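You operate a simulated robot arm through the tools that you are given. There is no shell and no other tool. Be economical: measure what you need, move in short steps, check, and stop when the job is done.

You run a simulated robot arm. Do the job below in one go: nothing can be reset, and whatever is moved stays where it is left.

TASK
Put the roller on the top of the left bench. Put the white wax block from the top of the small bench on the middle shelf of the shelving and the yellow wax block on the pane there. Take the wide brush from the top of the small bench and put it on top of the tray on the top of the long bench. Put the jar on the top of the small bench away on the lower shelf of the work table. Close the right drawer. Put the dish from the top of the tray bench in the bottom of the sink. Open the sink door. Do these in any order. Set down upright: roller, wax block, jar.

It is judged by the outcome, as a careful person would: the job done as asked, and still so three seconds after it is handed in. It fails if anything else is knocked over, pushed out of place, dropped, spilled or broken.

THE ROBOT
A 6-joint arm with a two-finger gripper on a trunk, on a base that drives. Base frame: it is fixed to the floor where the robot stands at the start and does not move with it; the origin is under the middle of the robot, x ahead of it, y to its left, z up. Lengths are in mm, angles in degrees, forces in N, time in s.
With the tool pointing down near the work surface it reaches from about 220 to 460 mm from the robot's upright axis, wherever it stands. Its first joint turns from -115.0 to 115.0 degrees. Places, roughly: bottom of the sink [4200, 3600, 700]; dish (8x8x4 cm) [4200, 500, 900]; jar [500, -500, 750]; lower shelf of the work table [-600, 3800, 100]; middle shelf of the shelving [-400, -700, 900]; pane (16x15x2 cm) [700, -200, 800]; right drawer [2100, -200, 800]; roller [500, 0, 750]; sink door [4000, 3000, 400]; top of the left bench [-2500, 800, 800]; tray [2500, 3000, 1000]; wax block [500, -250, 750]; wide brush (17x6x3 cm) [1100, -100, 800]. Payload 2.1 kg.
The tool frame sits at the grasp point between the pads (the TCP): z along the fingers, y along the line on which they close. The tips reach 20 mm beyond it. Largest opening 100 mm; the body of the gripper starts 63 mm behind the TCP.
Orientation is that of the tool frame in the base frame, as [roll, pitch, yaw] about the fixed x, y, z axes, in that order (R = Rz(yaw) Ry(pitch) Rx(roll)). With the fingers straight down and closing along the base's y, the tool's x points along the base's -x, its y along +y and its z along -z.

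THE INTERFACE
- The arm moves only by the tool servo_tool. Its argument "motion" is one flat list of numbers, 7 for each row, row after row: the shift along the base's x, y, z in mm, then the turn, a rotation vector about the base's x, y, z in degrees, then the closure, from 0 (fully open) to 1 (shut). In form: [x, y, z, rx, ry, rz, grip, x, y, z, rx, ry, rz, grip, ...]. A call has 1 to 10 rows; each row is the pose to reach, as a shift and turn from the pose commanded when the call began. Rows are played at 5 a second. More than 50 mm and 8.6 degrees between two rows, or a gripper value outside its range, and nothing of the call is played. Where a pose cannot be reached the arm comes as near as it can. A force on the tool above 40 N (or 10 N above the force at the start of the call, whichever is more), or a blocked arm, ends the call early, and 0.2 s more pass. The fingers move at their own pace (about 153 mm/s each) and stop on an object; they squeeze with about 20 N. The grip force told is the motor's: it shows also when the fingers shut on nothing. Time passes only in rows, and 0.2 s behind the last, so rows that repeat a pose let the fingers close. The reply holds the time, the measured pose of the TCP, the force on the tool along the base axes, the opening and the grip force, in the units named above and with some noise, with the torque about the TCP (base axes, N m) and any sound that the robot's microphone picked up, and new pictures: "views" is both (left out), scene, wrist or none.
- Cameras (640 x 400 px; columns grow to the right, rows downward): "scene" is now at [5, 77.8, 1430.2]; the picture's right is [-0.54, -0.84, 0.00], its down [-0.54, 0.35, -0.77] and it looks along [0.64, -0.42, -0.64] (base axes); focal length 283 px, centre (320, 200). "wrist" rides on the gripper at [70, -19, -99] in the tool frame; the picture's right is [0.26, 0.97, 0.00], its down [-0.75, 0.20, -0.63] and it looks along [-0.61, 0.16, 0.78] (tool axes); focal length 230 px, centre (320, 200). There is no depth. A picture from a camera that has moved, and an enlarged one, comes with that camera's place and axes in the base frame and with its lens. The place of the scene camera against the robot may be out by one fixed shift of up to 25 mm in any direction.
- slide_trunk(by): slides the trunk up (or, below 0, down) by that many mm; the arm and the scene camera ride with it, the base frame stays. It gives what a move gives, with no picture.
- steer(legs): drives the robot by 1 to 6 legs, each [ahead, turn to the left] in mm and degrees, along the robot's own axes; the way and the turn of a leg run together, so that a leg with both is an arc; at most 1500 mm and 180 degrees a leg. The arm and the cameras ride along, it lands a little off, and it stops where it bumps. It gives what a move gives, and a new picture of the scene camera.
- turn_head(pan, tilt): turns the head with the scene camera to pan (to the left, within 155 degrees either way) and tilt (down, from -29 to 69), counted from straight ahead of the robot. It gives what a move gives, and a new picture of the scene camera.
- close_up(camera, box): a new picture of the part [left, top, right, bottom] of that camera's present view, enlarged. The clock stands still meanwhile.
- job_done(): hands the job in; it is judged then, once.

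Go step by step. Nothing tells you exact positions but the pictures and the camera data: compare them with the known pose of the tool, close in by small moves and look again before you grip or let go. The budget is 207 turns and 260 pictures, counting those below and the enlarged ones. Unless the task says otherwise, let go and move clear before handing in.

The tools are called as name(argument=value, ...) on one line, values as JSON. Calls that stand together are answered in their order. servo_tool: Moves the arm, as the interface text tells. Its arguments: {"type":"object","properties":{"motion":{"type":"array","items":{"type":"number"}},"views":{"type":"string","enum":["both","scene","wrist","none"]}},"required":["motion"]} The other tools are called the same way: slide_trunk (by) slides the trunk up or down; steer (legs) drives the base; turn_head (pan, tilt) turns the head that bears the scene camera; close_up (camera, box) takes an enlarged picture of a part of a camera's view; job_done () hands the job in.

At the start:

```text
clock: 0.0
ee_pos: [247.2, -197.3, 1065.2]
orientation: [180.0, -0.1, -179.8]
ft_force: [-1.2, -0.1, -0.4]
wrist_torque: [0.03, -0.04, 0.0]
width: 100.1
finger_force: 0.0
trunk travel left (down, up): [-622.0, 368.0]
robot x, y, heading: [-0.6, -3.5, -0.2]
head pan, tilt: [-32.9, 40.0]
```

scene: 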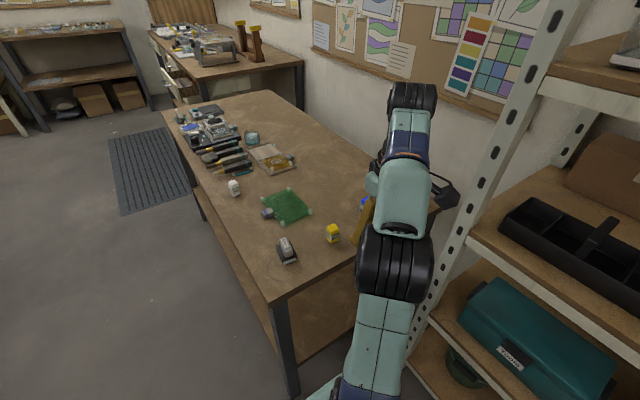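
wrist: 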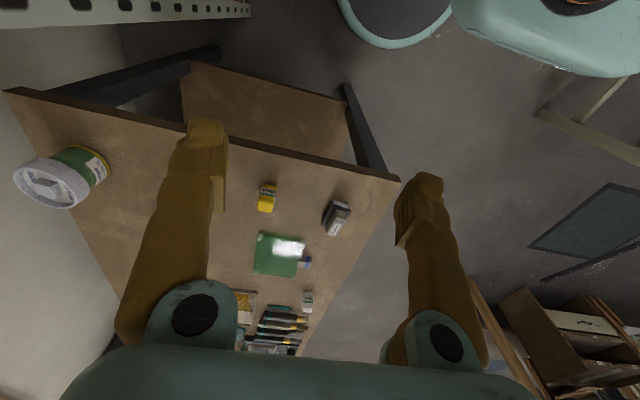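

I see the small bench ahead with a green pane, a yellow block, a grey roller and a jar hidden by the arm. I'll take enlarged views to identify things.

close_up(camera="scene", box=[160, 90, 400, 280])

close_up(camera="wrist", box=[220, 160, 400, 360])

turn_head(pan=-100, tilt=30)

```text
2.11 times, centred on (280, 185) of scene
camera zoom: at [5.0, 77.8, 1430.2], right [-0.54, -0.84, 0.0], down [-0.54, 0.35, -0.77], along [0.64, -0.42, -0.64], focal length 596 px, centre (404, 232)
```

zoom: 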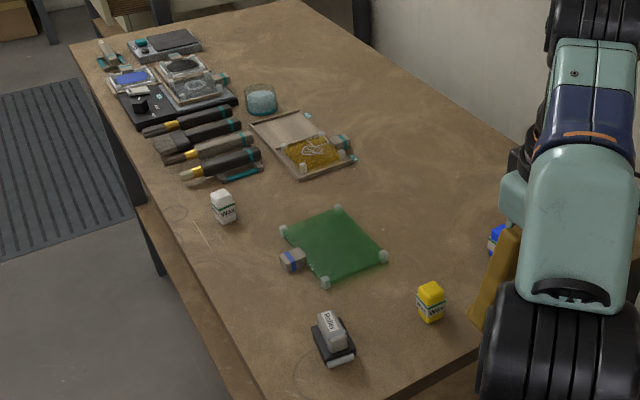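

```text
2.00 times, centred on (310, 260) of wrist
camera zoom: at [177.2, -216.8, 1163.9], right [-0.26, 0.97, 0.0], down [0.75, 0.2, 0.63], along [0.61, 0.16, -0.78], focal length 460 px, centre (340, 80)
```

zoom: 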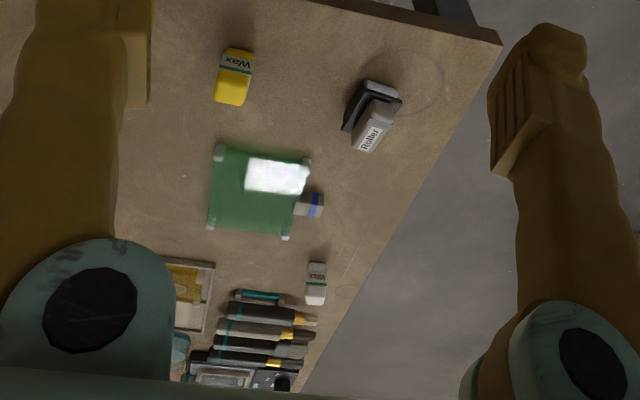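

```text
clock: 1.4
ee_pos: [246.6, -197.3, 1064.8]
orientation: [-180.0, 0.0, -179.8]
ft_force: [-0.4, 0.5, -1.3]
wrist_torque: [-0.01, 0.04, 0.03]
width: 99.9
finger_force: 0.1
trunk travel left (down, up): [-622.0, 368.0]
robot x, y, heading: [0.9, -1.9, -0.2]
head pan, tilt: [-100.0, 30.0]
camera scene: at [-81.9, 34.9, 1445.6], right [-0.98, 0.17, 0.0], down [0.09, 0.49, -0.87], along [-0.15, -0.85, -0.5], focal length 283 px, centre (320, 200)
```

scene: 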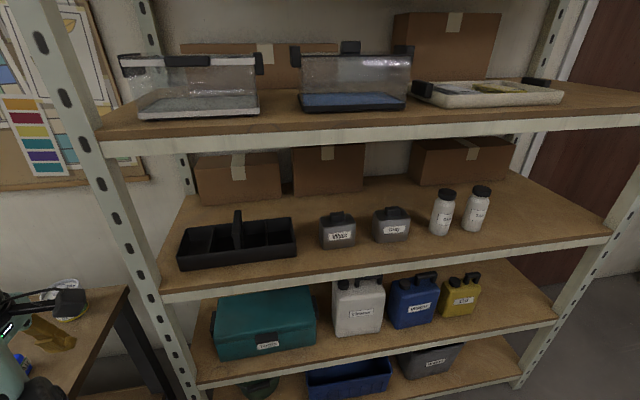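

The shelving's middle shelf (caddy, tins, bottles) is the one near z 900. I'll look around for the other places.

turn_head(pan=0, tilt=15)

turn_head(pan=60, tilt=15)

turn_head(pan=120, tilt=15)

turn_head(pan=155, tilt=20)

turn_head(pan=-15, tilt=45)

```text
clock: 3.1
ee_pos: [248.3, -198.1, 1064.0]
orientation: [-180.0, 0.0, -179.7]
ft_force: [0.2, -0.1, 1.0]
wrist_torque: [-0.02, 0.02, -0.02]
width: 99.9
finger_force: 0.0
trunk travel left (down, up): [-622.0, 368.0]
robot x, y, heading: [-1.6, -3.4, 0.1]
head pan, tilt: [0.0, 15.0]
camera scene: at [27.1, 124.0, 1469.8], right [0.0, -1.0, 0.0], down [-0.26, 0.0, -0.97], along [0.97, 0.0, -0.26], focal length 283 px, centre (320, 200)
```

scene: 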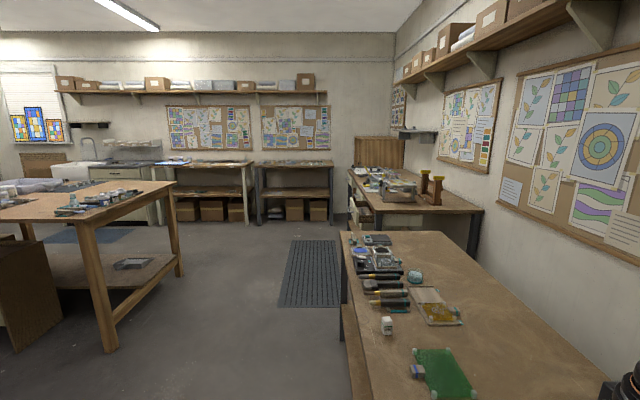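

```text
clock: 4.4
ee_pos: [246.4, -198.0, 1064.5]
orientation: [-180.0, 0.0, -179.8]
ft_force: [-0.1, -0.3, 0.4]
wrist_torque: [0.0, 0.0, -0.02]
width: 99.9
finger_force: 0.1
trunk travel left (down, up): [-622.0, 368.0]
robot x, y, heading: [1.5, -2.6, -0.0]
head pan, tilt: [60.0, 15.0]
camera scene: at [-19.5, 204.9, 1469.8], right [0.87, -0.5, 0.0], down [-0.13, -0.22, -0.97], along [0.48, 0.84, -0.26], focal length 283 px, centre (320, 200)
```

scene: 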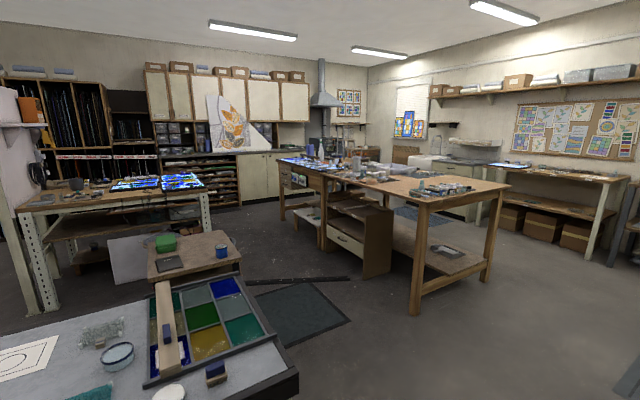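

```text
clock: 5.7
ee_pos: [246.8, -197.2, 1065.9]
orientation: [-180.0, 0.1, -180.0]
ft_force: [0.0, 0.2, 0.9]
wrist_torque: [-0.01, 0.01, -0.02]
width: 100.0
finger_force: 0.1
trunk travel left (down, up): [-622.0, 368.0]
robot x, y, heading: [-2.1, 1.3, 0.2]
head pan, tilt: [120.0, 15.0]
camera scene: at [-112.9, 205.0, 1469.8], right [0.87, 0.5, 0.0], down [0.13, -0.22, -0.97], along [-0.48, 0.84, -0.26], focal length 283 px, centre (320, 200)
```

scene: 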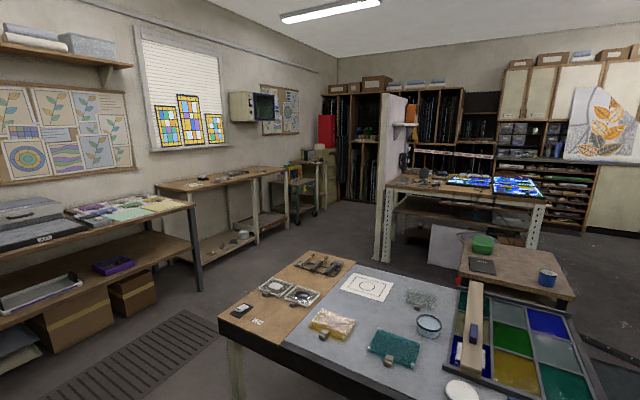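

```text
clock: 6.7
ee_pos: [247.4, -197.6, 1064.4]
orientation: [180.0, 0.0, -179.8]
ft_force: [-0.3, 0.1, -1.0]
wrist_torque: [0.02, -0.01, 0.0]
width: 99.9
finger_force: 0.1
trunk travel left (down, up): [-622.0, 368.0]
robot x, y, heading: [2.9, -2.0, 0.1]
head pan, tilt: [154.7, 20.0]
camera scene: at [-150.4, 164.0, 1461.7], right [0.43, 0.9, 0.0], down [0.31, -0.15, -0.94], along [-0.85, 0.4, -0.34], focal length 283 px, centre (320, 200)
```

scene: 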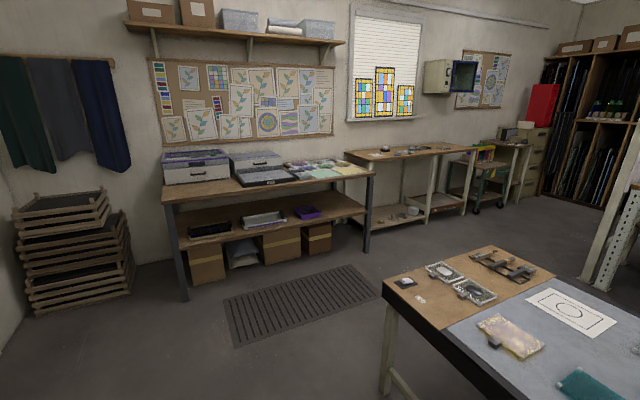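

```text
clock: 9.3
ee_pos: [247.9, -197.1, 1065.4]
orientation: [179.9, 0.0, -179.8]
ft_force: [-0.5, -0.4, -0.6]
wrist_torque: [-0.01, -0.03, -0.03]
width: 100.1
finger_force: 0.0
trunk travel left (down, up): [-622.0, 368.0]
robot x, y, heading: [3.0, 1.0, -0.1]
head pan, tilt: [-15.0, 45.0]
camera scene: at [12.3, 103.1, 1423.0], right [-0.26, -0.97, 0.0], down [-0.68, 0.18, -0.71], along [0.68, -0.18, -0.71], focal length 283 px, centre (320, 200)
```

scene: 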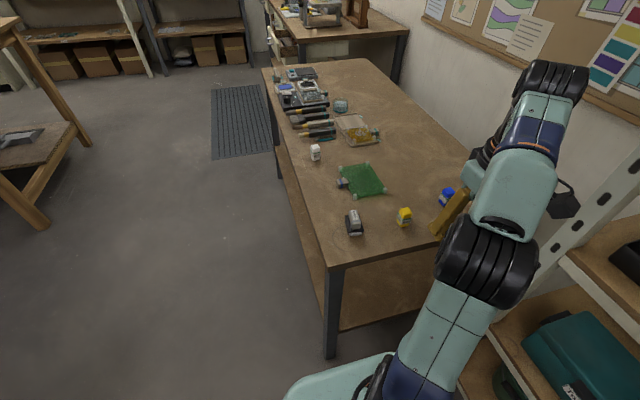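

Bench top seems near z 830, spanning x≈360–1650 with its left edge at y≈-10. I'll drive to its left side, parallel to it, where most things are in reach.

steer(legs=[[0, 90], [250, 0], [0, -90], [520, 0]])

turn_head(pan=-80, tilt=50)

```text
clock: 21.4
ee_pos: [769.8, 49.1, 1065.1]
orientation: [-180.0, 0.0, -180.0]
ft_force: [-0.2, 0.3, 0.3]
wrist_torque: [-0.02, -0.02, 0.0]
width: 100.3
finger_force: 0.0
trunk travel left (down, up): [-622.0, 368.0]
robot x, y, heading: [523.6, 248.8, -0.2]
head pan, tilt: [-15.0, 45.0]
camera scene: at [536.4, 350.3, 1423.0], right [-0.26, -0.96, 0.0], down [-0.68, 0.19, -0.71], along [0.68, -0.19, -0.71], focal length 283 px, centre (320, 200)
```

scene: 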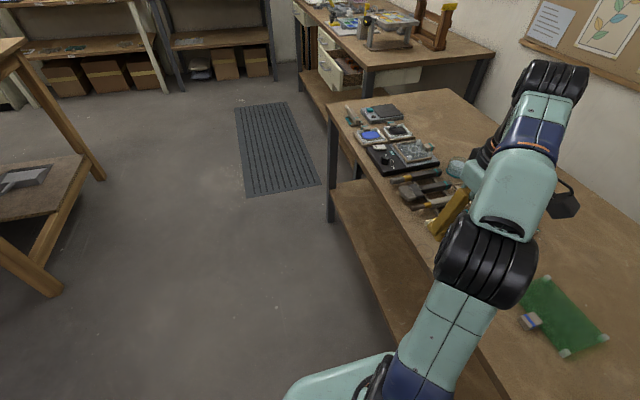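

```text
clock: 22.7
ee_pos: [768.9, 48.9, 1064.3]
orientation: [180.0, 0.0, -180.0]
ft_force: [0.2, -0.1, 0.4]
wrist_torque: [0.06, 0.0, 0.0]
width: 100.1
finger_force: 0.2
trunk travel left (down, up): [-622.0, 368.0]
robot x, y, heading: [521.1, 249.7, -0.3]
head pan, tilt: [-80.0, 50.0]
camera scene: at [470.9, 295.8, 1416.1], right [-0.99, -0.17, 0.0], down [-0.13, 0.75, -0.64], along [0.11, -0.63, -0.77], focal length 283 px, centre (320, 200)
```

scene: 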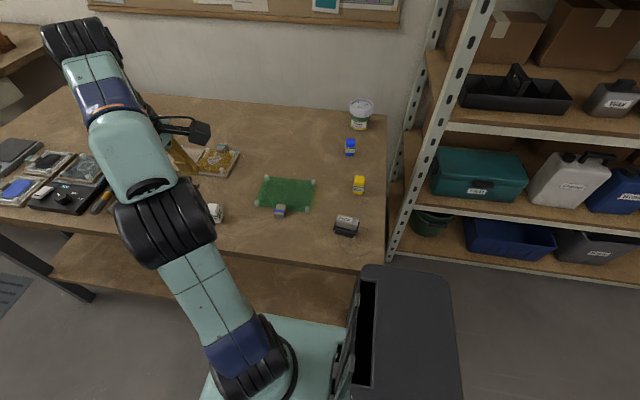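

The jar is the white-lidded tub at the bench's back corner, and there is also a blue wax block. I'm slightly too far for the yellow block, so I'll shift 55 mm closer to the bench.

steer(legs=[[0, 20], [-170, 0], [0, -20], [140, 0]])

```text
clock: 25.2
ee_pos: [701.6, 118.1, 1065.2]
orientation: [-180.0, 0.1, -157.2]
ft_force: [-0.3, 0.0, 0.6]
wrist_torque: [0.01, -0.03, 0.0]
width: 99.7
finger_force: 0.0
trunk travel left (down, up): [-622.0, 368.0]
robot x, y, heading: [399.4, 209.3, 22.8]
head pan, tilt: [-80.0, 50.0]
stopped in leg 2: the robot was blocked; the commanded pose is now the measured one
camera scene: at [322.4, 233.5, 1415.9], right [-0.84, -0.54, 0.0], down [-0.41, 0.64, -0.64], along [0.35, -0.54, -0.77], focal length 283 px, centre (320, 200)
```

scene: 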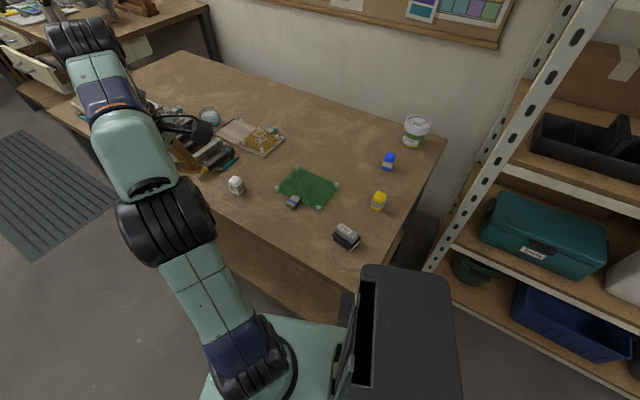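

The rear corner touched the bench; I'll straighten out here and move ahead along it.

steer(legs=[[20, 0], [0, -23], [40, 0]])

```text
clock: 27.4
ee_pos: [675.8, 14.5, 1064.4]
orientation: [179.9, 0.0, 179.6]
ft_force: [-0.3, -0.5, -1.1]
wrist_torque: [-0.02, 0.04, -0.03]
width: 100.0
finger_force: 0.1
trunk travel left (down, up): [-622.0, 368.0]
robot x, y, heading: [431.2, 226.2, 6.4]
head pan, tilt: [-80.0, 50.0]
stopped in leg 3: the robot was blocked; the commanded pose is now the measured one
camera scene: at [371.0, 267.2, 1416.1], right [-0.96, -0.29, 0.0], down [-0.22, 0.73, -0.64], along [0.18, -0.62, -0.77], focal length 283 px, centre (320, 200)
```

scene: 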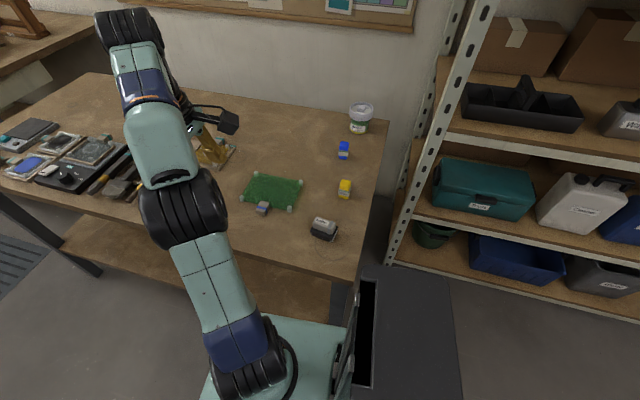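

The base can come to about 235 mm from the bench edge; I'll free it and stand at x≈510, and use a tilted tool for the last few cm.

steer(legs=[[0, 6], [85, 0], [0, -12]])

```text
clock: 29.8
ee_pos: [736.4, 9.2, 1064.9]
orientation: [-180.0, -0.2, 173.7]
ft_force: [-0.1, -0.3, 0.4]
wrist_torque: [0.0, 0.0, 0.01]
width: 100.5
finger_force: 0.0
trunk travel left (down, up): [-622.0, 368.0]
robot x, y, heading: [515.5, 243.3, 0.6]
head pan, tilt: [-80.0, 50.0]
camera scene: at [461.2, 291.5, 1416.1], right [-0.98, -0.18, 0.0], down [-0.14, 0.75, -0.64], along [0.12, -0.63, -0.77], focal length 283 px, centre (320, 200)
```

scene: 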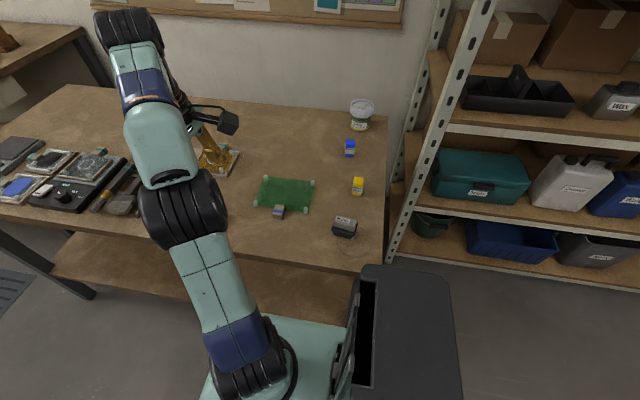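

I'll swing the arm over toward the yellow block with the gripper turned to face the bench.

servo_tool(motion=[-27.6, -15.9, 0, 0, 0, -8.5, 0, -55.2, -31.8, 0, 0, 0, -17, 0, -82.8, -47.7, 0, 0, 0, -25.5, 0, -110.4, -63.6, 0, 0, 0, -34, 0, -138, -79.5, 0, 0, 0, -42.5, 0, -165.6, -95.4, 0, 0, 0, -51, 0, -193.2, -111.3, 0, 0, 0, -59.5, 0, -220.8, -127.2, 0, 0, 0, -68, 0, -248.4, -143.1, 0, 0, 0, -76.5, 0, -276, -159, 0, 0, 0, -85, 0])

```text
clock: 32.0
ee_pos: [482.7, -78.0, 1015.1]
orientation: [-180.0, 0.1, 90.6]
ft_force: [-0.3, 0.9, -0.2]
wrist_torque: [-0.02, -0.04, 0.04]
width: 100.0
finger_force: 0.1
out of reach, approached as far as the arm can: row 4, 5, 6, 7, 8, 9, 10
trunk travel left (down, up): [-622.0, 368.0]
robot x, y, heading: [517.1, 245.1, 0.4]
head pan, tilt: [-80.0, 50.0]
camera scene: at [461.3, 292.1, 1416.1], right [-0.98, -0.18, 0.0], down [-0.14, 0.75, -0.64], along [0.12, -0.63, -0.77], focal length 283 px, centre (320, 200)
camera wrist: at [464.4, -8.0, 1113.5], right [0.96, 0.27, 0.0], down [0.21, -0.75, 0.63], along [0.17, -0.61, -0.78], focal length 230 px, centre (320, 200)
```

scene: 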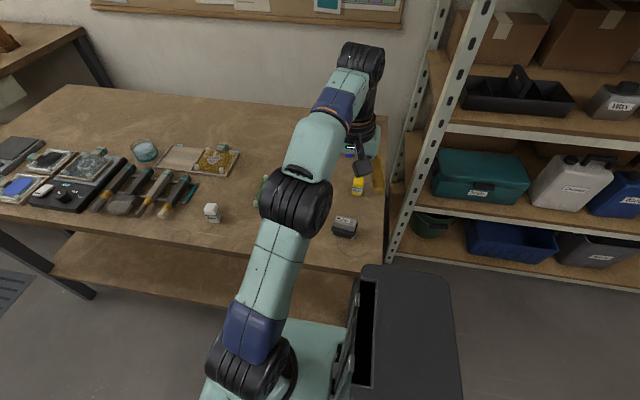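
wrist: 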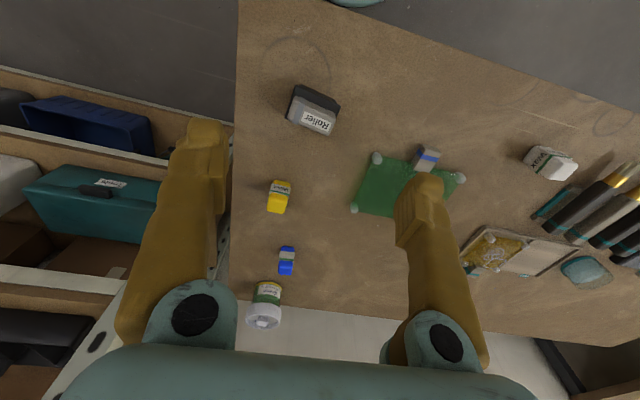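

Tool-down reach is limited at this height, so I'll lower toward the work surface and check how the commanded pose stands.

servo_tool(motion=[0, 0, -40, 0, 0, 0, 0, 0, 0, -80, 0, 0, 0, 0, 0, 0, -120, 0, 0, 0, 0], views="wrist")

```text
clock: 32.8
ee_pos: [484.9, -78.2, 894.5]
orientation: [-179.9, -0.1, 88.5]
ft_force: [0.5, -0.7, -0.2]
wrist_torque: [-0.02, 0.02, -0.01]
width: 99.9
finger_force: 0.1
trunk travel left (down, up): [-622.0, 368.0]
robot x, y, heading: [516.3, 242.8, 0.6]
head pan, tilt: [-80.0, 50.0]
camera wrist: at [467.4, -8.3, 992.9], right [0.97, 0.23, 0.0], down [0.18, -0.76, 0.63], along [0.15, -0.61, -0.78], focal length 230 px, centre (320, 200)
```

wrist: 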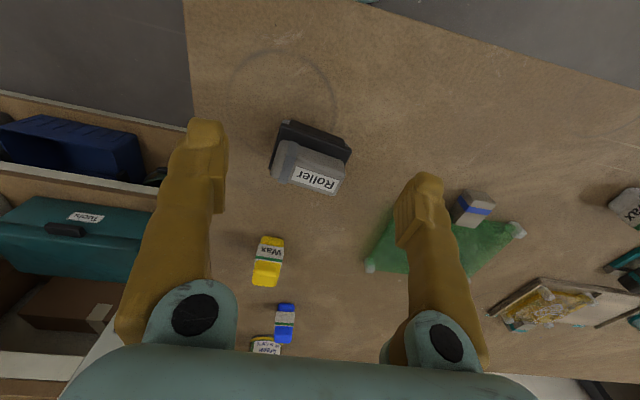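

Next I tilt the fingers 30° outward and come over the yellow block.

servo_tool(motion=[-6, -32, 5, -7.5, 0, 0, 0, -12, -64, 5, -15, 0, 0, 0, -18, -96, 5, -22.5, 0, 0, 0, -23, -120, 5, -30, 0, 0, 0])

```text
clock: 33.8
ee_pos: [462.2, -198.1, 900.5]
orientation: [179.3, 30.0, 88.5]
ft_force: [-0.1, 0.0, -0.2]
wrist_torque: [-0.02, -0.01, -0.01]
width: 99.9
finger_force: 0.1
trunk travel left (down, up): [-622.0, 368.0]
robot x, y, heading: [513.2, 245.0, 0.8]
head pan, tilt: [-80.0, 50.0]
camera scene: at [461.2, 291.3, 1416.1], right [-0.98, -0.18, 0.0], down [-0.14, 0.75, -0.64], along [0.12, -0.63, -0.77], focal length 283 px, centre (320, 200)
camera wrist: at [444.9, -88.2, 950.5], right [0.97, 0.2, -0.12], down [0.18, -0.34, 0.92], along [0.15, -0.92, -0.37], focal length 230 px, centre (320, 200)
```

scene: 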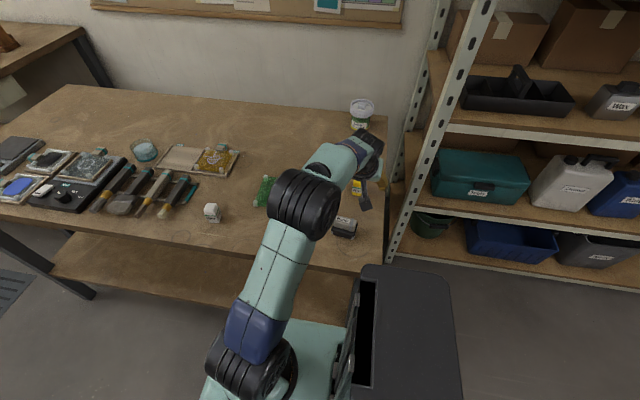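
wrist: 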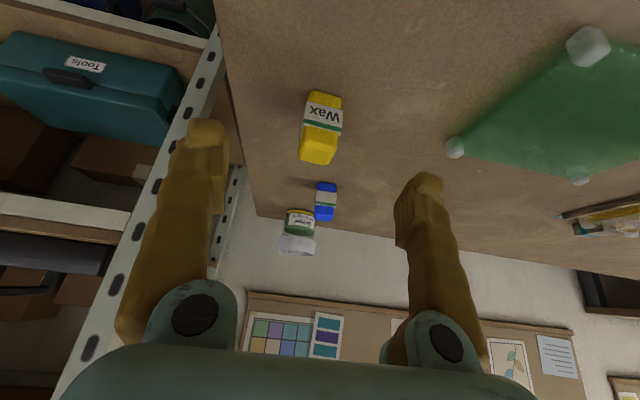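

The block sits just ahead and below, centred between the fingers. I'll approach along the tool axis part way and look again.

servo_tool(motion=[1, -20, -26, 0, 0, 0, 0, 2, -40, -50, 0, 0, 0, 0], views="wrist")

```text
clock: 34.4
ee_pos: [463.8, -237.9, 848.7]
orientation: [179.2, 29.8, 88.3]
ft_force: [0.7, -0.5, 0.1]
wrist_torque: [0.01, 0.03, -0.01]
width: 100.2
finger_force: 0.0
trunk travel left (down, up): [-622.0, 368.0]
robot x, y, heading: [514.0, 244.0, 0.5]
head pan, tilt: [-80.0, 50.0]
camera wrist: at [447.2, -128.8, 899.7], right [0.97, 0.2, -0.12], down [0.18, -0.34, 0.92], along [0.15, -0.92, -0.37], focal length 230 px, centre (320, 200)
```

wrist: 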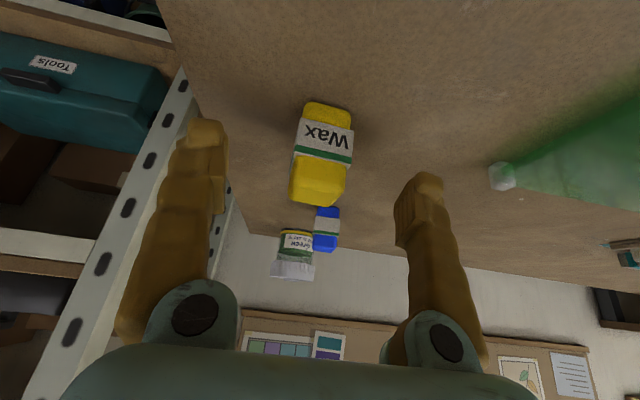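

Triangulating gives the yellow block at about (462, -247), top z≈850, bench ≈800. I'll move in and close.

servo_tool(motion=[-1, -10, -17, 0, 0, 0, 0, -1, -10, -17, 0, 0, 0, 0.5, -1, -10, -17, 0, 0, 0, 1, -1, -10, -17, 0, 0, 0, 1], views="wrist")

```text
clock: 35.4
ee_pos: [464.7, -247.9, 832.4]
orientation: [179.2, 29.9, 88.5]
ft_force: [0.5, 0.5, -0.6]
wrist_torque: [0.01, 0.0, 0.01]
width: 26.9
finger_force: 18.8
trunk travel left (down, up): [-622.0, 368.0]
robot x, y, heading: [515.3, 245.5, 0.8]
head pan, tilt: [-80.0, 50.0]
camera wrist: at [446.3, -137.8, 883.5], right [0.97, 0.2, -0.12], down [0.18, -0.34, 0.92], along [0.15, -0.92, -0.37], focal length 230 px, centre (320, 200)
```

wrist: 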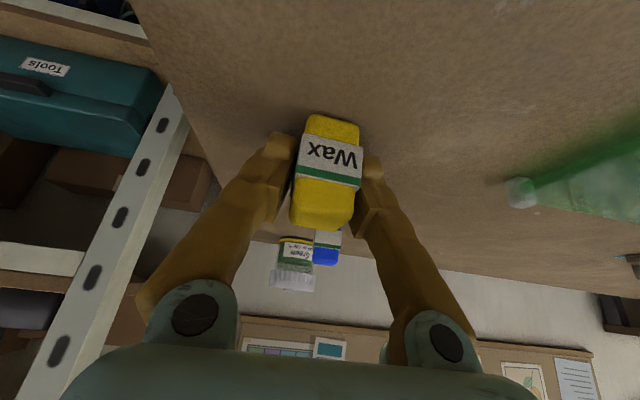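

Held (27 mm). I lift and carry it toward the pane.

servo_tool(motion=[0, 10, 40, 0, 0, 0, 1, 0, 20, 80, 0, 0, 0, 1, 40, 25, 80, 0, 0, 0, 1, 80, 30, 80, 0, 0, 0, 1, 120, 35, 80, 0, 0, 0, 1, 150, 40, 80, 0, 0, 0, 1, 150, 40, 80, 0, 0, 0, 1])

```text
clock: 37.0
ee_pos: [613.9, -206.9, 912.9]
orientation: [179.2, 29.9, 88.4]
ft_force: [0.5, 0.4, -0.8]
wrist_torque: [0.03, 0.01, -0.02]
width: 26.9
finger_force: 20.2
trunk travel left (down, up): [-622.0, 368.0]
robot x, y, heading: [516.2, 241.8, 0.7]
head pan, tilt: [-80.0, 50.0]
camera scene: at [460.9, 291.2, 1416.1], right [-0.98, -0.18, 0.0], down [-0.14, 0.75, -0.64], along [0.12, -0.63, -0.77], focal length 283 px, centre (320, 200)
camera wrist: at [597.1, -97.7, 964.6], right [0.97, 0.2, -0.12], down [0.18, -0.34, 0.92], along [0.15, -0.92, -0.37], focal length 230 px, centre (320, 200)
```

scene: 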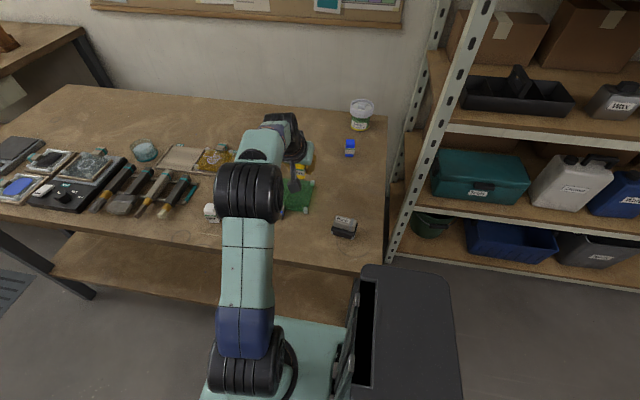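
wrist: 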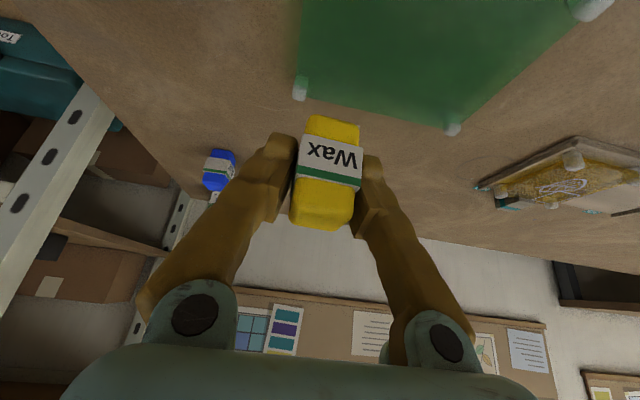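

The pane spans roughly x 590–730, y -250…-150, with a clip on its near edge. I move over its middle and start down.

servo_tool(motion=[22, 0, -15, 0, 0, 0, 1, 44, -2, -30, 0, 0, 0, 1, 44, -2, -45, 0, 0, 0, 1])

```text
clock: 37.8
ee_pos: [658.0, -208.8, 867.2]
orientation: [179.2, 29.9, 88.5]
ft_force: [-0.3, -0.3, -0.8]
wrist_torque: [-0.01, 0.01, 0.03]
width: 27.1
finger_force: 19.9
trunk travel left (down, up): [-622.0, 368.0]
robot x, y, heading: [511.2, 243.0, 0.7]
head pan, tilt: [-80.0, 50.0]
camera scene: at [461.2, 291.2, 1416.1], right [-0.98, -0.18, 0.0], down [-0.14, 0.75, -0.64], along [0.12, -0.63, -0.77], focal length 283 px, centre (320, 200)
camera wrist: at [640.8, -100.1, 918.4], right [0.97, 0.2, -0.12], down [0.18, -0.34, 0.92], along [0.15, -0.92, -0.37], focal length 230 px, centre (320, 200)
```

scene: 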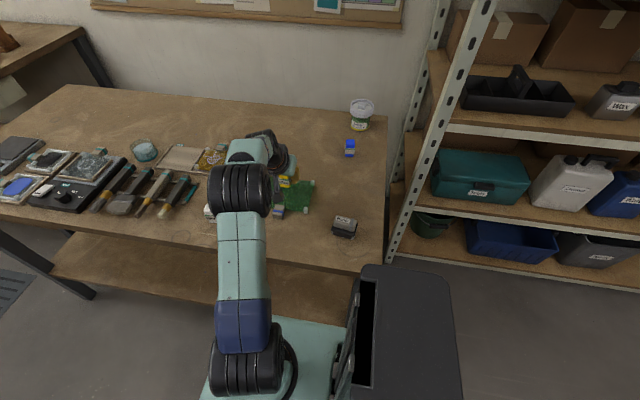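
wrist: 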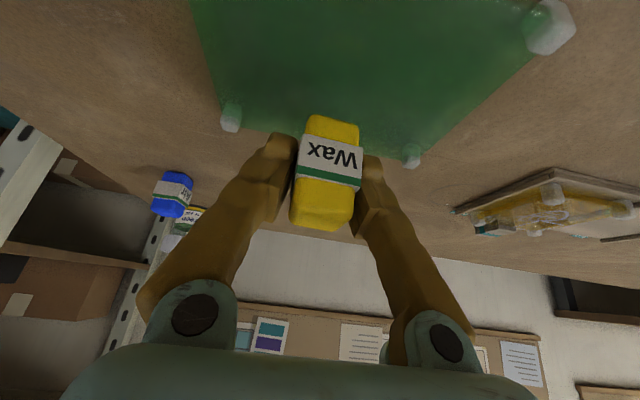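

Well centred over the pane. I'll lower in fine steps until I feel contact.

servo_tool(motion=[3, 5, -10, 0, 0, 0, 1, 3, 5, -14, 0, 0, 0, 1, 3, 5, -16, 0, 0, 0, 1, 3, 5, -18, 0, 0, 0, 1, 3, 5, -20, 0, 0, 0, 1], views="wrist")

```text
clock: 39.0
ee_pos: [660.5, -204.6, 846.0]
orientation: [179.1, 29.8, 88.4]
ft_force: [-0.1, -0.1, -0.8]
wrist_torque: [-0.03, 0.02, 0.01]
width: 26.5
finger_force: 19.9
trunk travel left (down, up): [-622.0, 368.0]
robot x, y, heading: [517.6, 245.2, 0.4]
head pan, tilt: [-80.0, 50.0]
camera wrist: at [643.5, -94.9, 898.2], right [0.97, 0.2, -0.12], down [0.18, -0.34, 0.92], along [0.15, -0.92, -0.37], focal length 230 px, centre (320, 200)
```

wrist: 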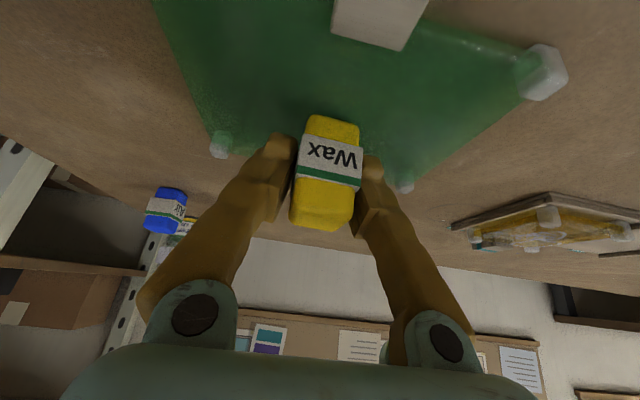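

servo_tool(motion=[0, 0, -2, 0, 0, 0, 1, 0, 0, -4, 0, 0, 0, 1, 0, 0, -6, 0, 0, 0, 1, 0, 0, -8, 0, 0, 0, 1, 0, 0, -10, 0, 0, 0, 1], views="wrist")

```text
clock: 40.2
ee_pos: [660.3, -203.2, 839.0]
orientation: [179.0, 30.1, 88.4]
ft_force: [1.4, -4.9, 19.2]
wrist_torque: [-0.14, 0.01, 0.03]
width: 26.8
finger_force: 20.1
trunk travel left (down, up): [-622.0, 368.0]
robot x, y, heading: [516.1, 242.3, 0.8]
head pan, tilt: [-80.0, 50.0]
camera wrist: at [643.5, -93.5, 889.7], right [0.97, 0.2, -0.12], down [0.18, -0.34, 0.92], along [0.15, -0.92, -0.36], focal length 230 px, centre (320, 200)
```

wrist: 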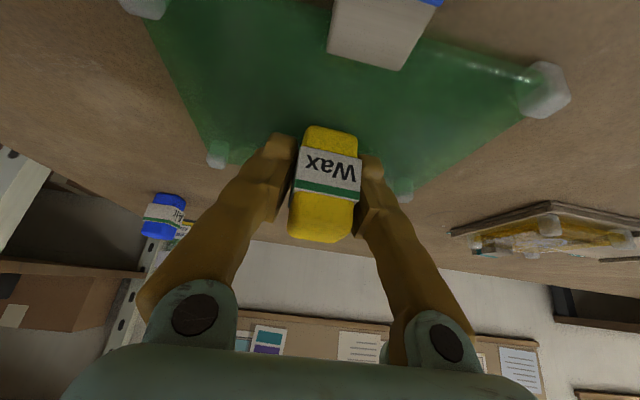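

Contact felt at TCP z≈839. I ease up a little and release, then retreat along the tool axis.

servo_tool(motion=[0, 0, 3, 0, 0, 0, 1, 0, 0, 3, 0, 0, 0, 0.6, 0, 0, 3, 0, 0, 0, 0.4, 0, 0, 3, 0, 0, 0, 0.4, 0, 15, 29, 0, 0, 0, 0.4, 0, 35, 64, 0, 0, 0, 0.4, 0, 55, 99, 0, 0, 0, 0.4])

```text
clock: 41.8
ee_pos: [660.6, -148.2, 937.3]
orientation: [179.1, 30.0, 88.3]
ft_force: [-0.6, 1.2, 0.6]
wrist_torque: [-0.02, -0.01, 0.02]
width: 60.1
finger_force: 0.0
trunk travel left (down, up): [-622.0, 368.0]
robot x, y, heading: [518.1, 245.2, 0.7]
head pan, tilt: [-80.0, 50.0]
camera scene: at [461.1, 292.8, 1416.0], right [-0.98, -0.18, 0.0], down [-0.14, 0.75, -0.64], along [0.12, -0.63, -0.77], focal length 283 px, centre (320, 200)
camera wrist: at [643.0, -37.9, 988.2], right [0.97, 0.2, -0.12], down [0.18, -0.34, 0.92], along [0.15, -0.92, -0.37], focal length 230 px, centre (320, 200)
```

scene: 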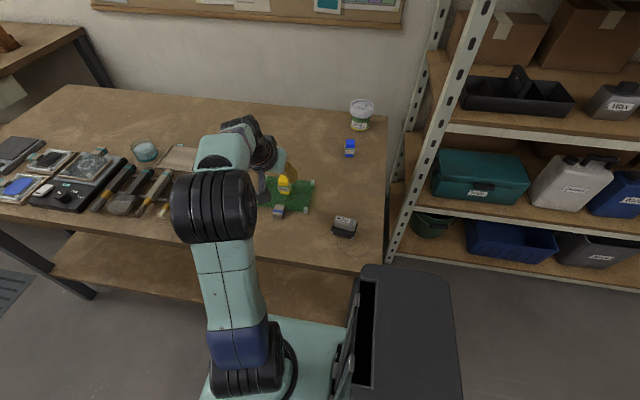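
wrist: 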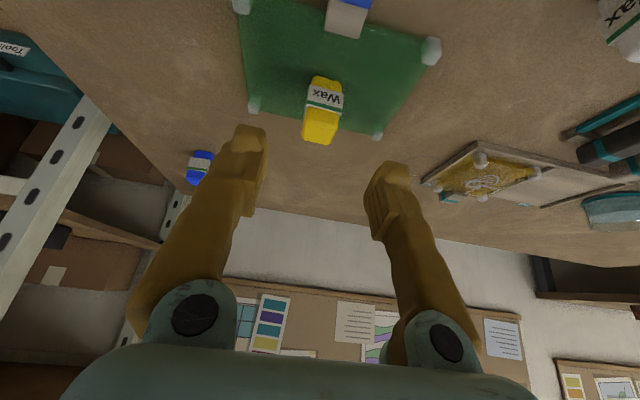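

Yellow block stands upright on the pane. Now I drive ahead along the bench to the white block.

steer(legs=[[230, 0]])

servo_tool(motion=[0, 0, 0, 0, 0, 0, 0.2], views="wrist")

```text
clock: 43.5
ee_pos: [892.0, -146.7, 936.8]
orientation: [179.1, 29.9, 88.3]
ft_force: [-0.1, -0.2, 0.0]
wrist_torque: [0.0, -0.02, -0.01]
width: 59.9
finger_force: 0.0
trunk travel left (down, up): [-622.0, 368.0]
robot x, y, heading: [742.7, 247.9, 0.4]
head pan, tilt: [-80.0, 50.0]
camera scene: at [693.4, 293.7, 1416.1], right [-0.98, -0.18, 0.0], down [-0.14, 0.75, -0.64], along [0.12, -0.63, -0.77], focal length 283 px, centre (320, 200)
```

scene: 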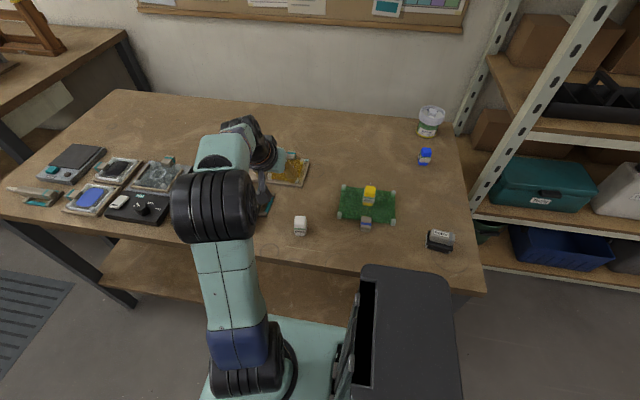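

```text
clock: 43.9
ee_pos: [890.6, -147.4, 936.9]
orientation: [179.2, 29.9, 88.3]
ft_force: [-0.2, 0.1, -0.8]
wrist_torque: [0.03, 0.0, -0.02]
width: 80.1
finger_force: 0.1
trunk travel left (down, up): [-622.0, 368.0]
robot x, y, heading: [744.4, 246.6, 0.4]
head pan, tilt: [-80.0, 50.0]
camera wrist: at [874.2, -37.3, 987.6], right [0.97, 0.2, -0.12], down [0.18, -0.34, 0.92], along [0.15, -0.92, -0.37], focal length 230 px, centre (320, 200)
```

wrist: 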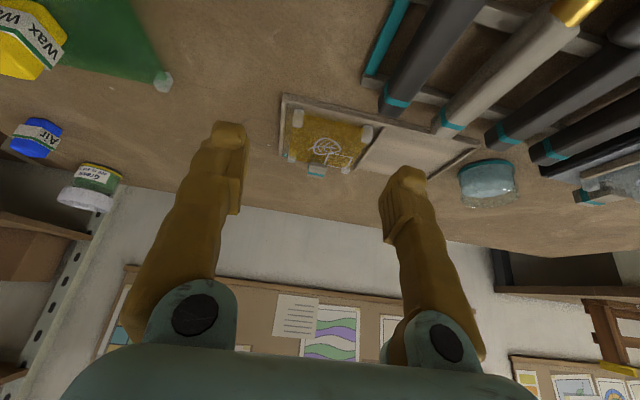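

White block is at about (820, -85). I move to a pre-grasp pose before it.

servo_tool(motion=[-25, 34, 0, 0, 0, 0, 0.2, -50, 68, -5, 0, 0, 0, 0.2, -70, 102, -20, 0, 0, 0, 0.2], views="wrist")

```text
clock: 44.7
ee_pos: [821.6, -44.0, 918.3]
orientation: [179.1, 29.9, 88.3]
ft_force: [-0.2, 0.2, 0.3]
wrist_torque: [0.0, -0.01, -0.02]
width: 80.0
finger_force: 0.0
trunk travel left (down, up): [-622.0, 368.0]
robot x, y, heading: [745.1, 246.7, 0.4]
head pan, tilt: [-80.0, 50.0]
camera wrist: at [804.5, 66.0, 967.6], right [0.97, 0.2, -0.12], down [0.18, -0.34, 0.92], along [0.15, -0.92, -0.37], focal length 230 px, centre (320, 200)
```

wrist: 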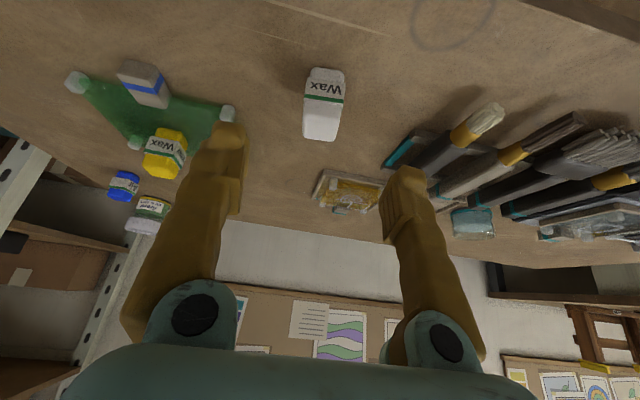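

servo_tool(motion=[-2, -20, -42, 0, 0, 0, 0.2, -2, -40, -84, 0, 0, 0, 0.2], views="wrist")

```text
clock: 45.3
ee_pos: [818.3, -81.7, 840.0]
orientation: [179.1, 29.7, 88.2]
ft_force: [-0.9, -0.5, -0.2]
wrist_torque: [-0.02, -0.02, -0.01]
width: 79.9
finger_force: 0.1
out of reach, approached as far as the arm can: row 2
trunk travel left (down, up): [-622.0, 368.0]
robot x, y, heading: [746.2, 245.6, 0.3]
head pan, tilt: [-80.0, 50.0]
camera wrist: at [802.2, 27.9, 891.4], right [0.97, 0.2, -0.12], down [0.18, -0.34, 0.92], along [0.14, -0.92, -0.37], focal length 230 px, centre (320, 200)
```

wrist: 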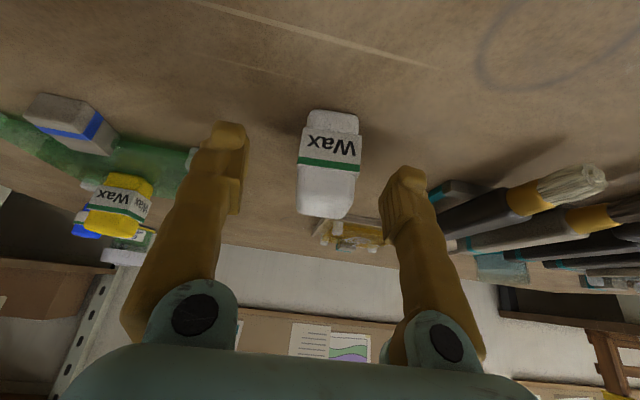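

slide_trunk(by=-9)

servo_tool(motion=[0, 0, 0, 0, 0, 0, 0.6, 0, 0, 0, 0, 0, 0, 1, 0, 0, 0, 0, 0, 0, 1, 0, 0, 0, 0, 0, 0, 1], views="wrist")

```text
clock: 45.9
ee_pos: [819.1, -81.2, 831.8]
orientation: [179.5, 29.9, 88.3]
ft_force: [-0.4, 0.2, 0.0]
wrist_torque: [0.05, 0.04, 0.02]
width: 80.1
finger_force: 0.0
trunk travel left (down, up): [-613.0, 377.0]
robot x, y, heading: [746.4, 246.9, 0.8]
head pan, tilt: [-80.0, 50.0]
```

```text
clock: 46.9
ee_pos: [818.4, -82.9, 832.1]
orientation: [179.4, 30.0, 88.4]
ft_force: [-1.2, 0.3, 0.4]
wrist_torque: [-0.02, 0.02, -0.02]
width: 27.0
finger_force: 20.4
trunk travel left (down, up): [-613.0, 377.0]
robot x, y, heading: [747.9, 244.1, 0.3]
head pan, tilt: [-80.0, 50.0]
camera wrist: at [801.8, 28.0, 883.0], right [0.97, 0.2, -0.12], down [0.18, -0.34, 0.92], along [0.14, -0.92, -0.37], focal length 230 px, centre (320, 200)
```

wrist: 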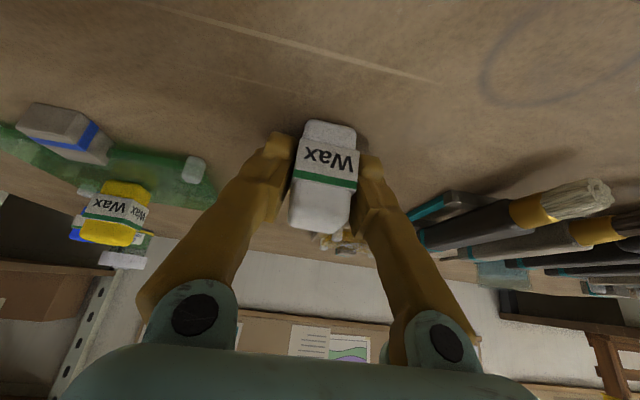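

Holding the white block. I raise the trunk and swing the arm to straight ahead for carrying.

slide_trunk(by=180)

servo_tool(motion=[44, 13, 0, 0, 0, 7.8, 1, 86, 31, 0, 0, 0, 15.6, 1, 125, 55, 0, 0, 0, 23.4, 1, 161, 84, 0, 0, 0, 31.2, 1, 192, 118, 0, 0, 0, 39, 1, 218, 155, 0, 0, 0, 46.8, 1, 239, 196, 0, 0, 0, 54.6, 1, 255, 239, 0, 0, 0, 62.4, 1, 264, 284, 0, 0, 0, 70.2, 1, 267, 330, 0, 0, 0, 78, 1], views="wrist")

```text
clock: 48.9
ee_pos: [818.6, -82.6, 1011.4]
orientation: [179.3, 29.9, 88.2]
ft_force: [-0.2, 0.3, -1.0]
wrist_torque: [-0.01, 0.0, -0.01]
width: 27.0
finger_force: 19.9
trunk travel left (down, up): [-793.0, 197.0]
robot x, y, heading: [745.3, 245.5, 0.7]
head pan, tilt: [-80.0, 50.0]
```

```text
clock: 51.1
ee_pos: [1086.6, 250.6, 1011.5]
orientation: [179.5, 29.9, 166.5]
ft_force: [-0.6, 0.1, -1.0]
wrist_torque: [0.0, 0.01, -0.03]
width: 26.9
finger_force: 20.5
trunk travel left (down, up): [-793.0, 197.0]
robot x, y, heading: [748.7, 247.4, 0.5]
head pan, tilt: [-80.0, 50.0]
camera wrist: at [974.4, 256.6, 1063.0], right [0.0, 0.99, -0.12], down [0.37, 0.11, 0.92], along [0.93, -0.05, -0.37], focal length 230 px, centre (320, 200)
```

wrist: 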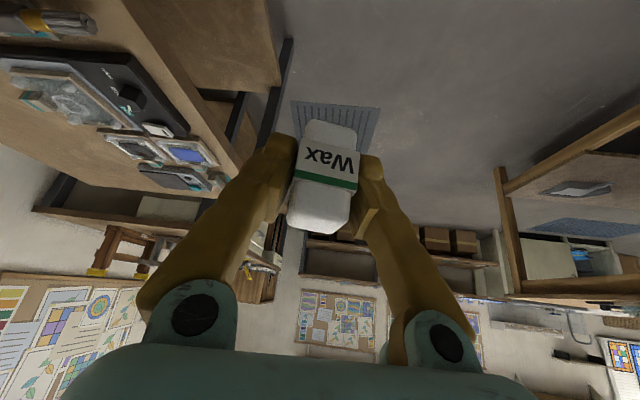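

steer(legs=[[-1000, 0], [-610, 0], [0, -90], [360, 0]])

turn_head(pan=0, tilt=40)

servo_tool(motion=[0, 0, 0, 0, 0, 6.5, 1, 0, 0, 0, 0, 0, 13, 1], views="wrist")

```text
clock: 65.0
ee_pos: [-850.7, -469.5, 1011.9]
orientation: [179.5, 30.0, 76.9]
ft_force: [0.3, 0.6, -1.6]
wrist_torque: [0.0, 0.02, 0.01]
width: 26.7
finger_force: 19.6
trunk travel left (down, up): [-793.0, 197.0]
robot x, y, heading: [-858.0, -132.3, -89.0]
head pan, tilt: [-80.0, 50.0]
camera scene: at [-800.4, -98.3, 1587.1], right [-0.19, 0.98, 0.0], down [0.75, 0.15, -0.64], along [-0.63, -0.12, -0.77], focal length 283 px, centre (320, 200)
```

scene: 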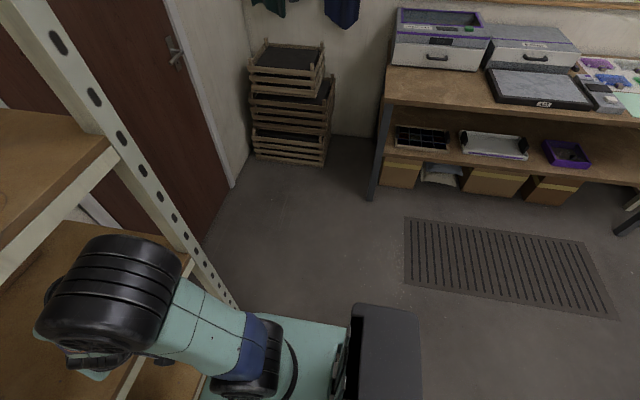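

```text
clock: 66.6
ee_pos: [-851.2, -470.5, 1011.2]
orientation: [179.5, 29.9, 76.9]
ft_force: [0.0, -0.9, -0.9]
wrist_torque: [-0.02, -0.01, 0.04]
width: 26.9
finger_force: 19.9
trunk travel left (down, up): [-793.0, 197.0]
robot x, y, heading: [-855.3, -131.9, -89.0]
head pan, tilt: [0.0, 40.0]
camera scene: at [-723.4, -169.4, 1601.2], right [-1.0, -0.02, 0.0], down [-0.01, 0.64, -0.77], along [0.01, -0.77, -0.64], focal length 283 px, centre (320, 200)
```

scene: 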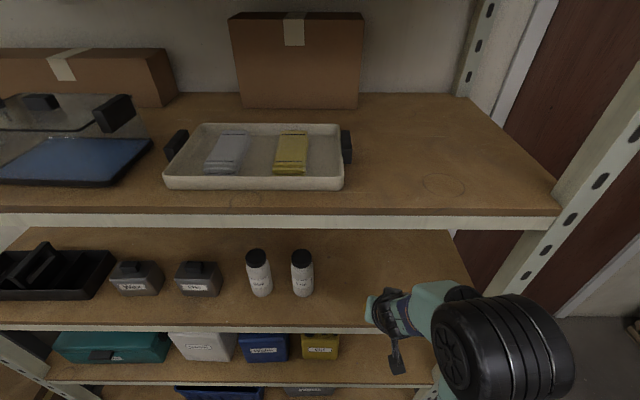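

```text
clock: 67.2
ee_pos: [-841.7, -475.7, 1008.1]
orientation: [179.5, 29.9, 88.3]
ft_force: [0.6, 0.4, -0.6]
wrist_torque: [0.0, 0.01, 0.0]
width: 26.7
finger_force: 19.6
out of reach, approached as far as the arm can: row 2
trunk travel left (down, up): [-793.0, 197.0]
robot x, y, heading: [-856.6, -133.3, -88.9]
head pan, tilt: [0.0, 40.0]
camera wrist: at [-857.5, -365.2, 1059.3], right [0.97, 0.2, -0.12], down [0.18, -0.34, 0.92], along [0.14, -0.92, -0.37], focal length 230 px, centre (320, 200)
```

wrist: 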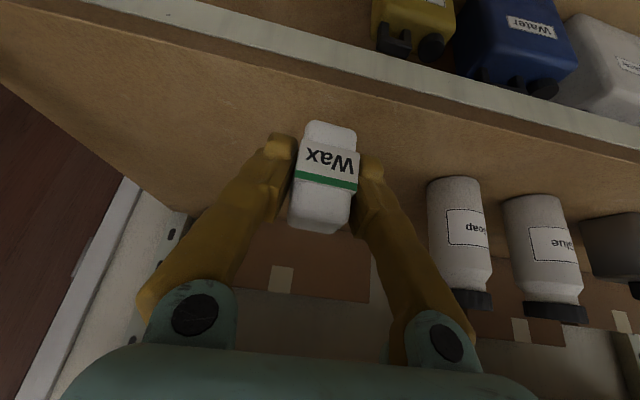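

Shelf top ≈904, edge ≈ -516, next shelf's beam bottom ≈1236. I lower the trunk 50 mm, then roll in 95 mm so that the block is over the shelf at its free right end.

slide_trunk(by=-45)

steer(legs=[[95, 0]])

servo_tool(motion=[0, 0, 0, 0, 0, 0, 1], views="wrist")

```text
clock: 68.1
ee_pos: [-841.6, -474.5, 962.7]
orientation: [179.5, 30.0, 88.3]
ft_force: [-0.1, 0.4, 0.1]
wrist_torque: [0.0, -0.01, 0.01]
width: 27.0
finger_force: 19.9
trunk travel left (down, up): [-748.0, 242.0]
robot x, y, heading: [-857.3, -131.4, -89.0]
head pan, tilt: [0.0, 40.0]
```

```text
clock: 69.2
ee_pos: [-840.6, -568.0, 963.9]
orientation: [179.4, 30.1, 88.3]
ft_force: [-0.6, -0.3, -0.8]
wrist_torque: [-0.02, 0.01, 0.0]
width: 27.1
finger_force: 19.9
trunk travel left (down, up): [-748.0, 242.0]
robot x, y, heading: [-855.3, -223.5, -89.2]
head pan, tilt: [0.0, 40.0]
camera scene: at [-721.9, -261.8, 1556.4], right [-1.0, -0.02, 0.0], down [-0.01, 0.64, -0.77], along [0.01, -0.77, -0.64], focal length 283 px, centre (320, 200)
```

scene: 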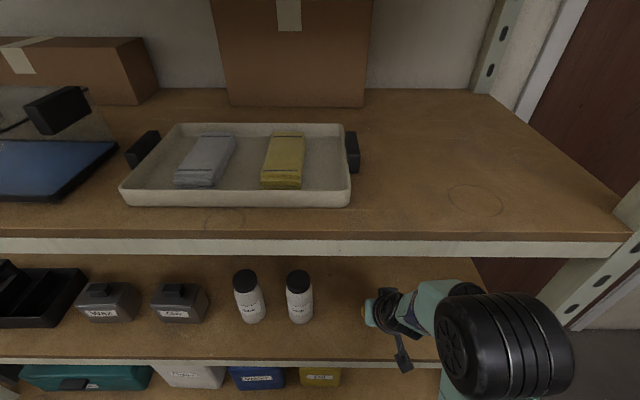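

```text
clock: 69.6
ee_pos: [-840.7, -568.1, 964.3]
orientation: [179.5, 30.0, 88.3]
ft_force: [-1.3, -0.1, -0.4]
wrist_torque: [-0.02, 0.01, 0.01]
width: 27.1
finger_force: 19.8
trunk travel left (down, up): [-748.0, 242.0]
robot x, y, heading: [-856.6, -223.1, -88.8]
head pan, tilt: [0.0, 40.0]
camera wrist: at [-856.3, -458.5, 1014.6], right [0.97, 0.2, -0.12], down [0.18, -0.34, 0.92], along [0.14, -0.92, -0.37], focal length 230 px, centre (320, 200)
```

wrist: 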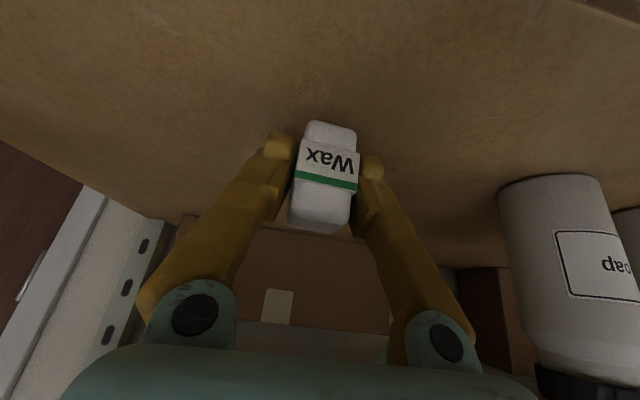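

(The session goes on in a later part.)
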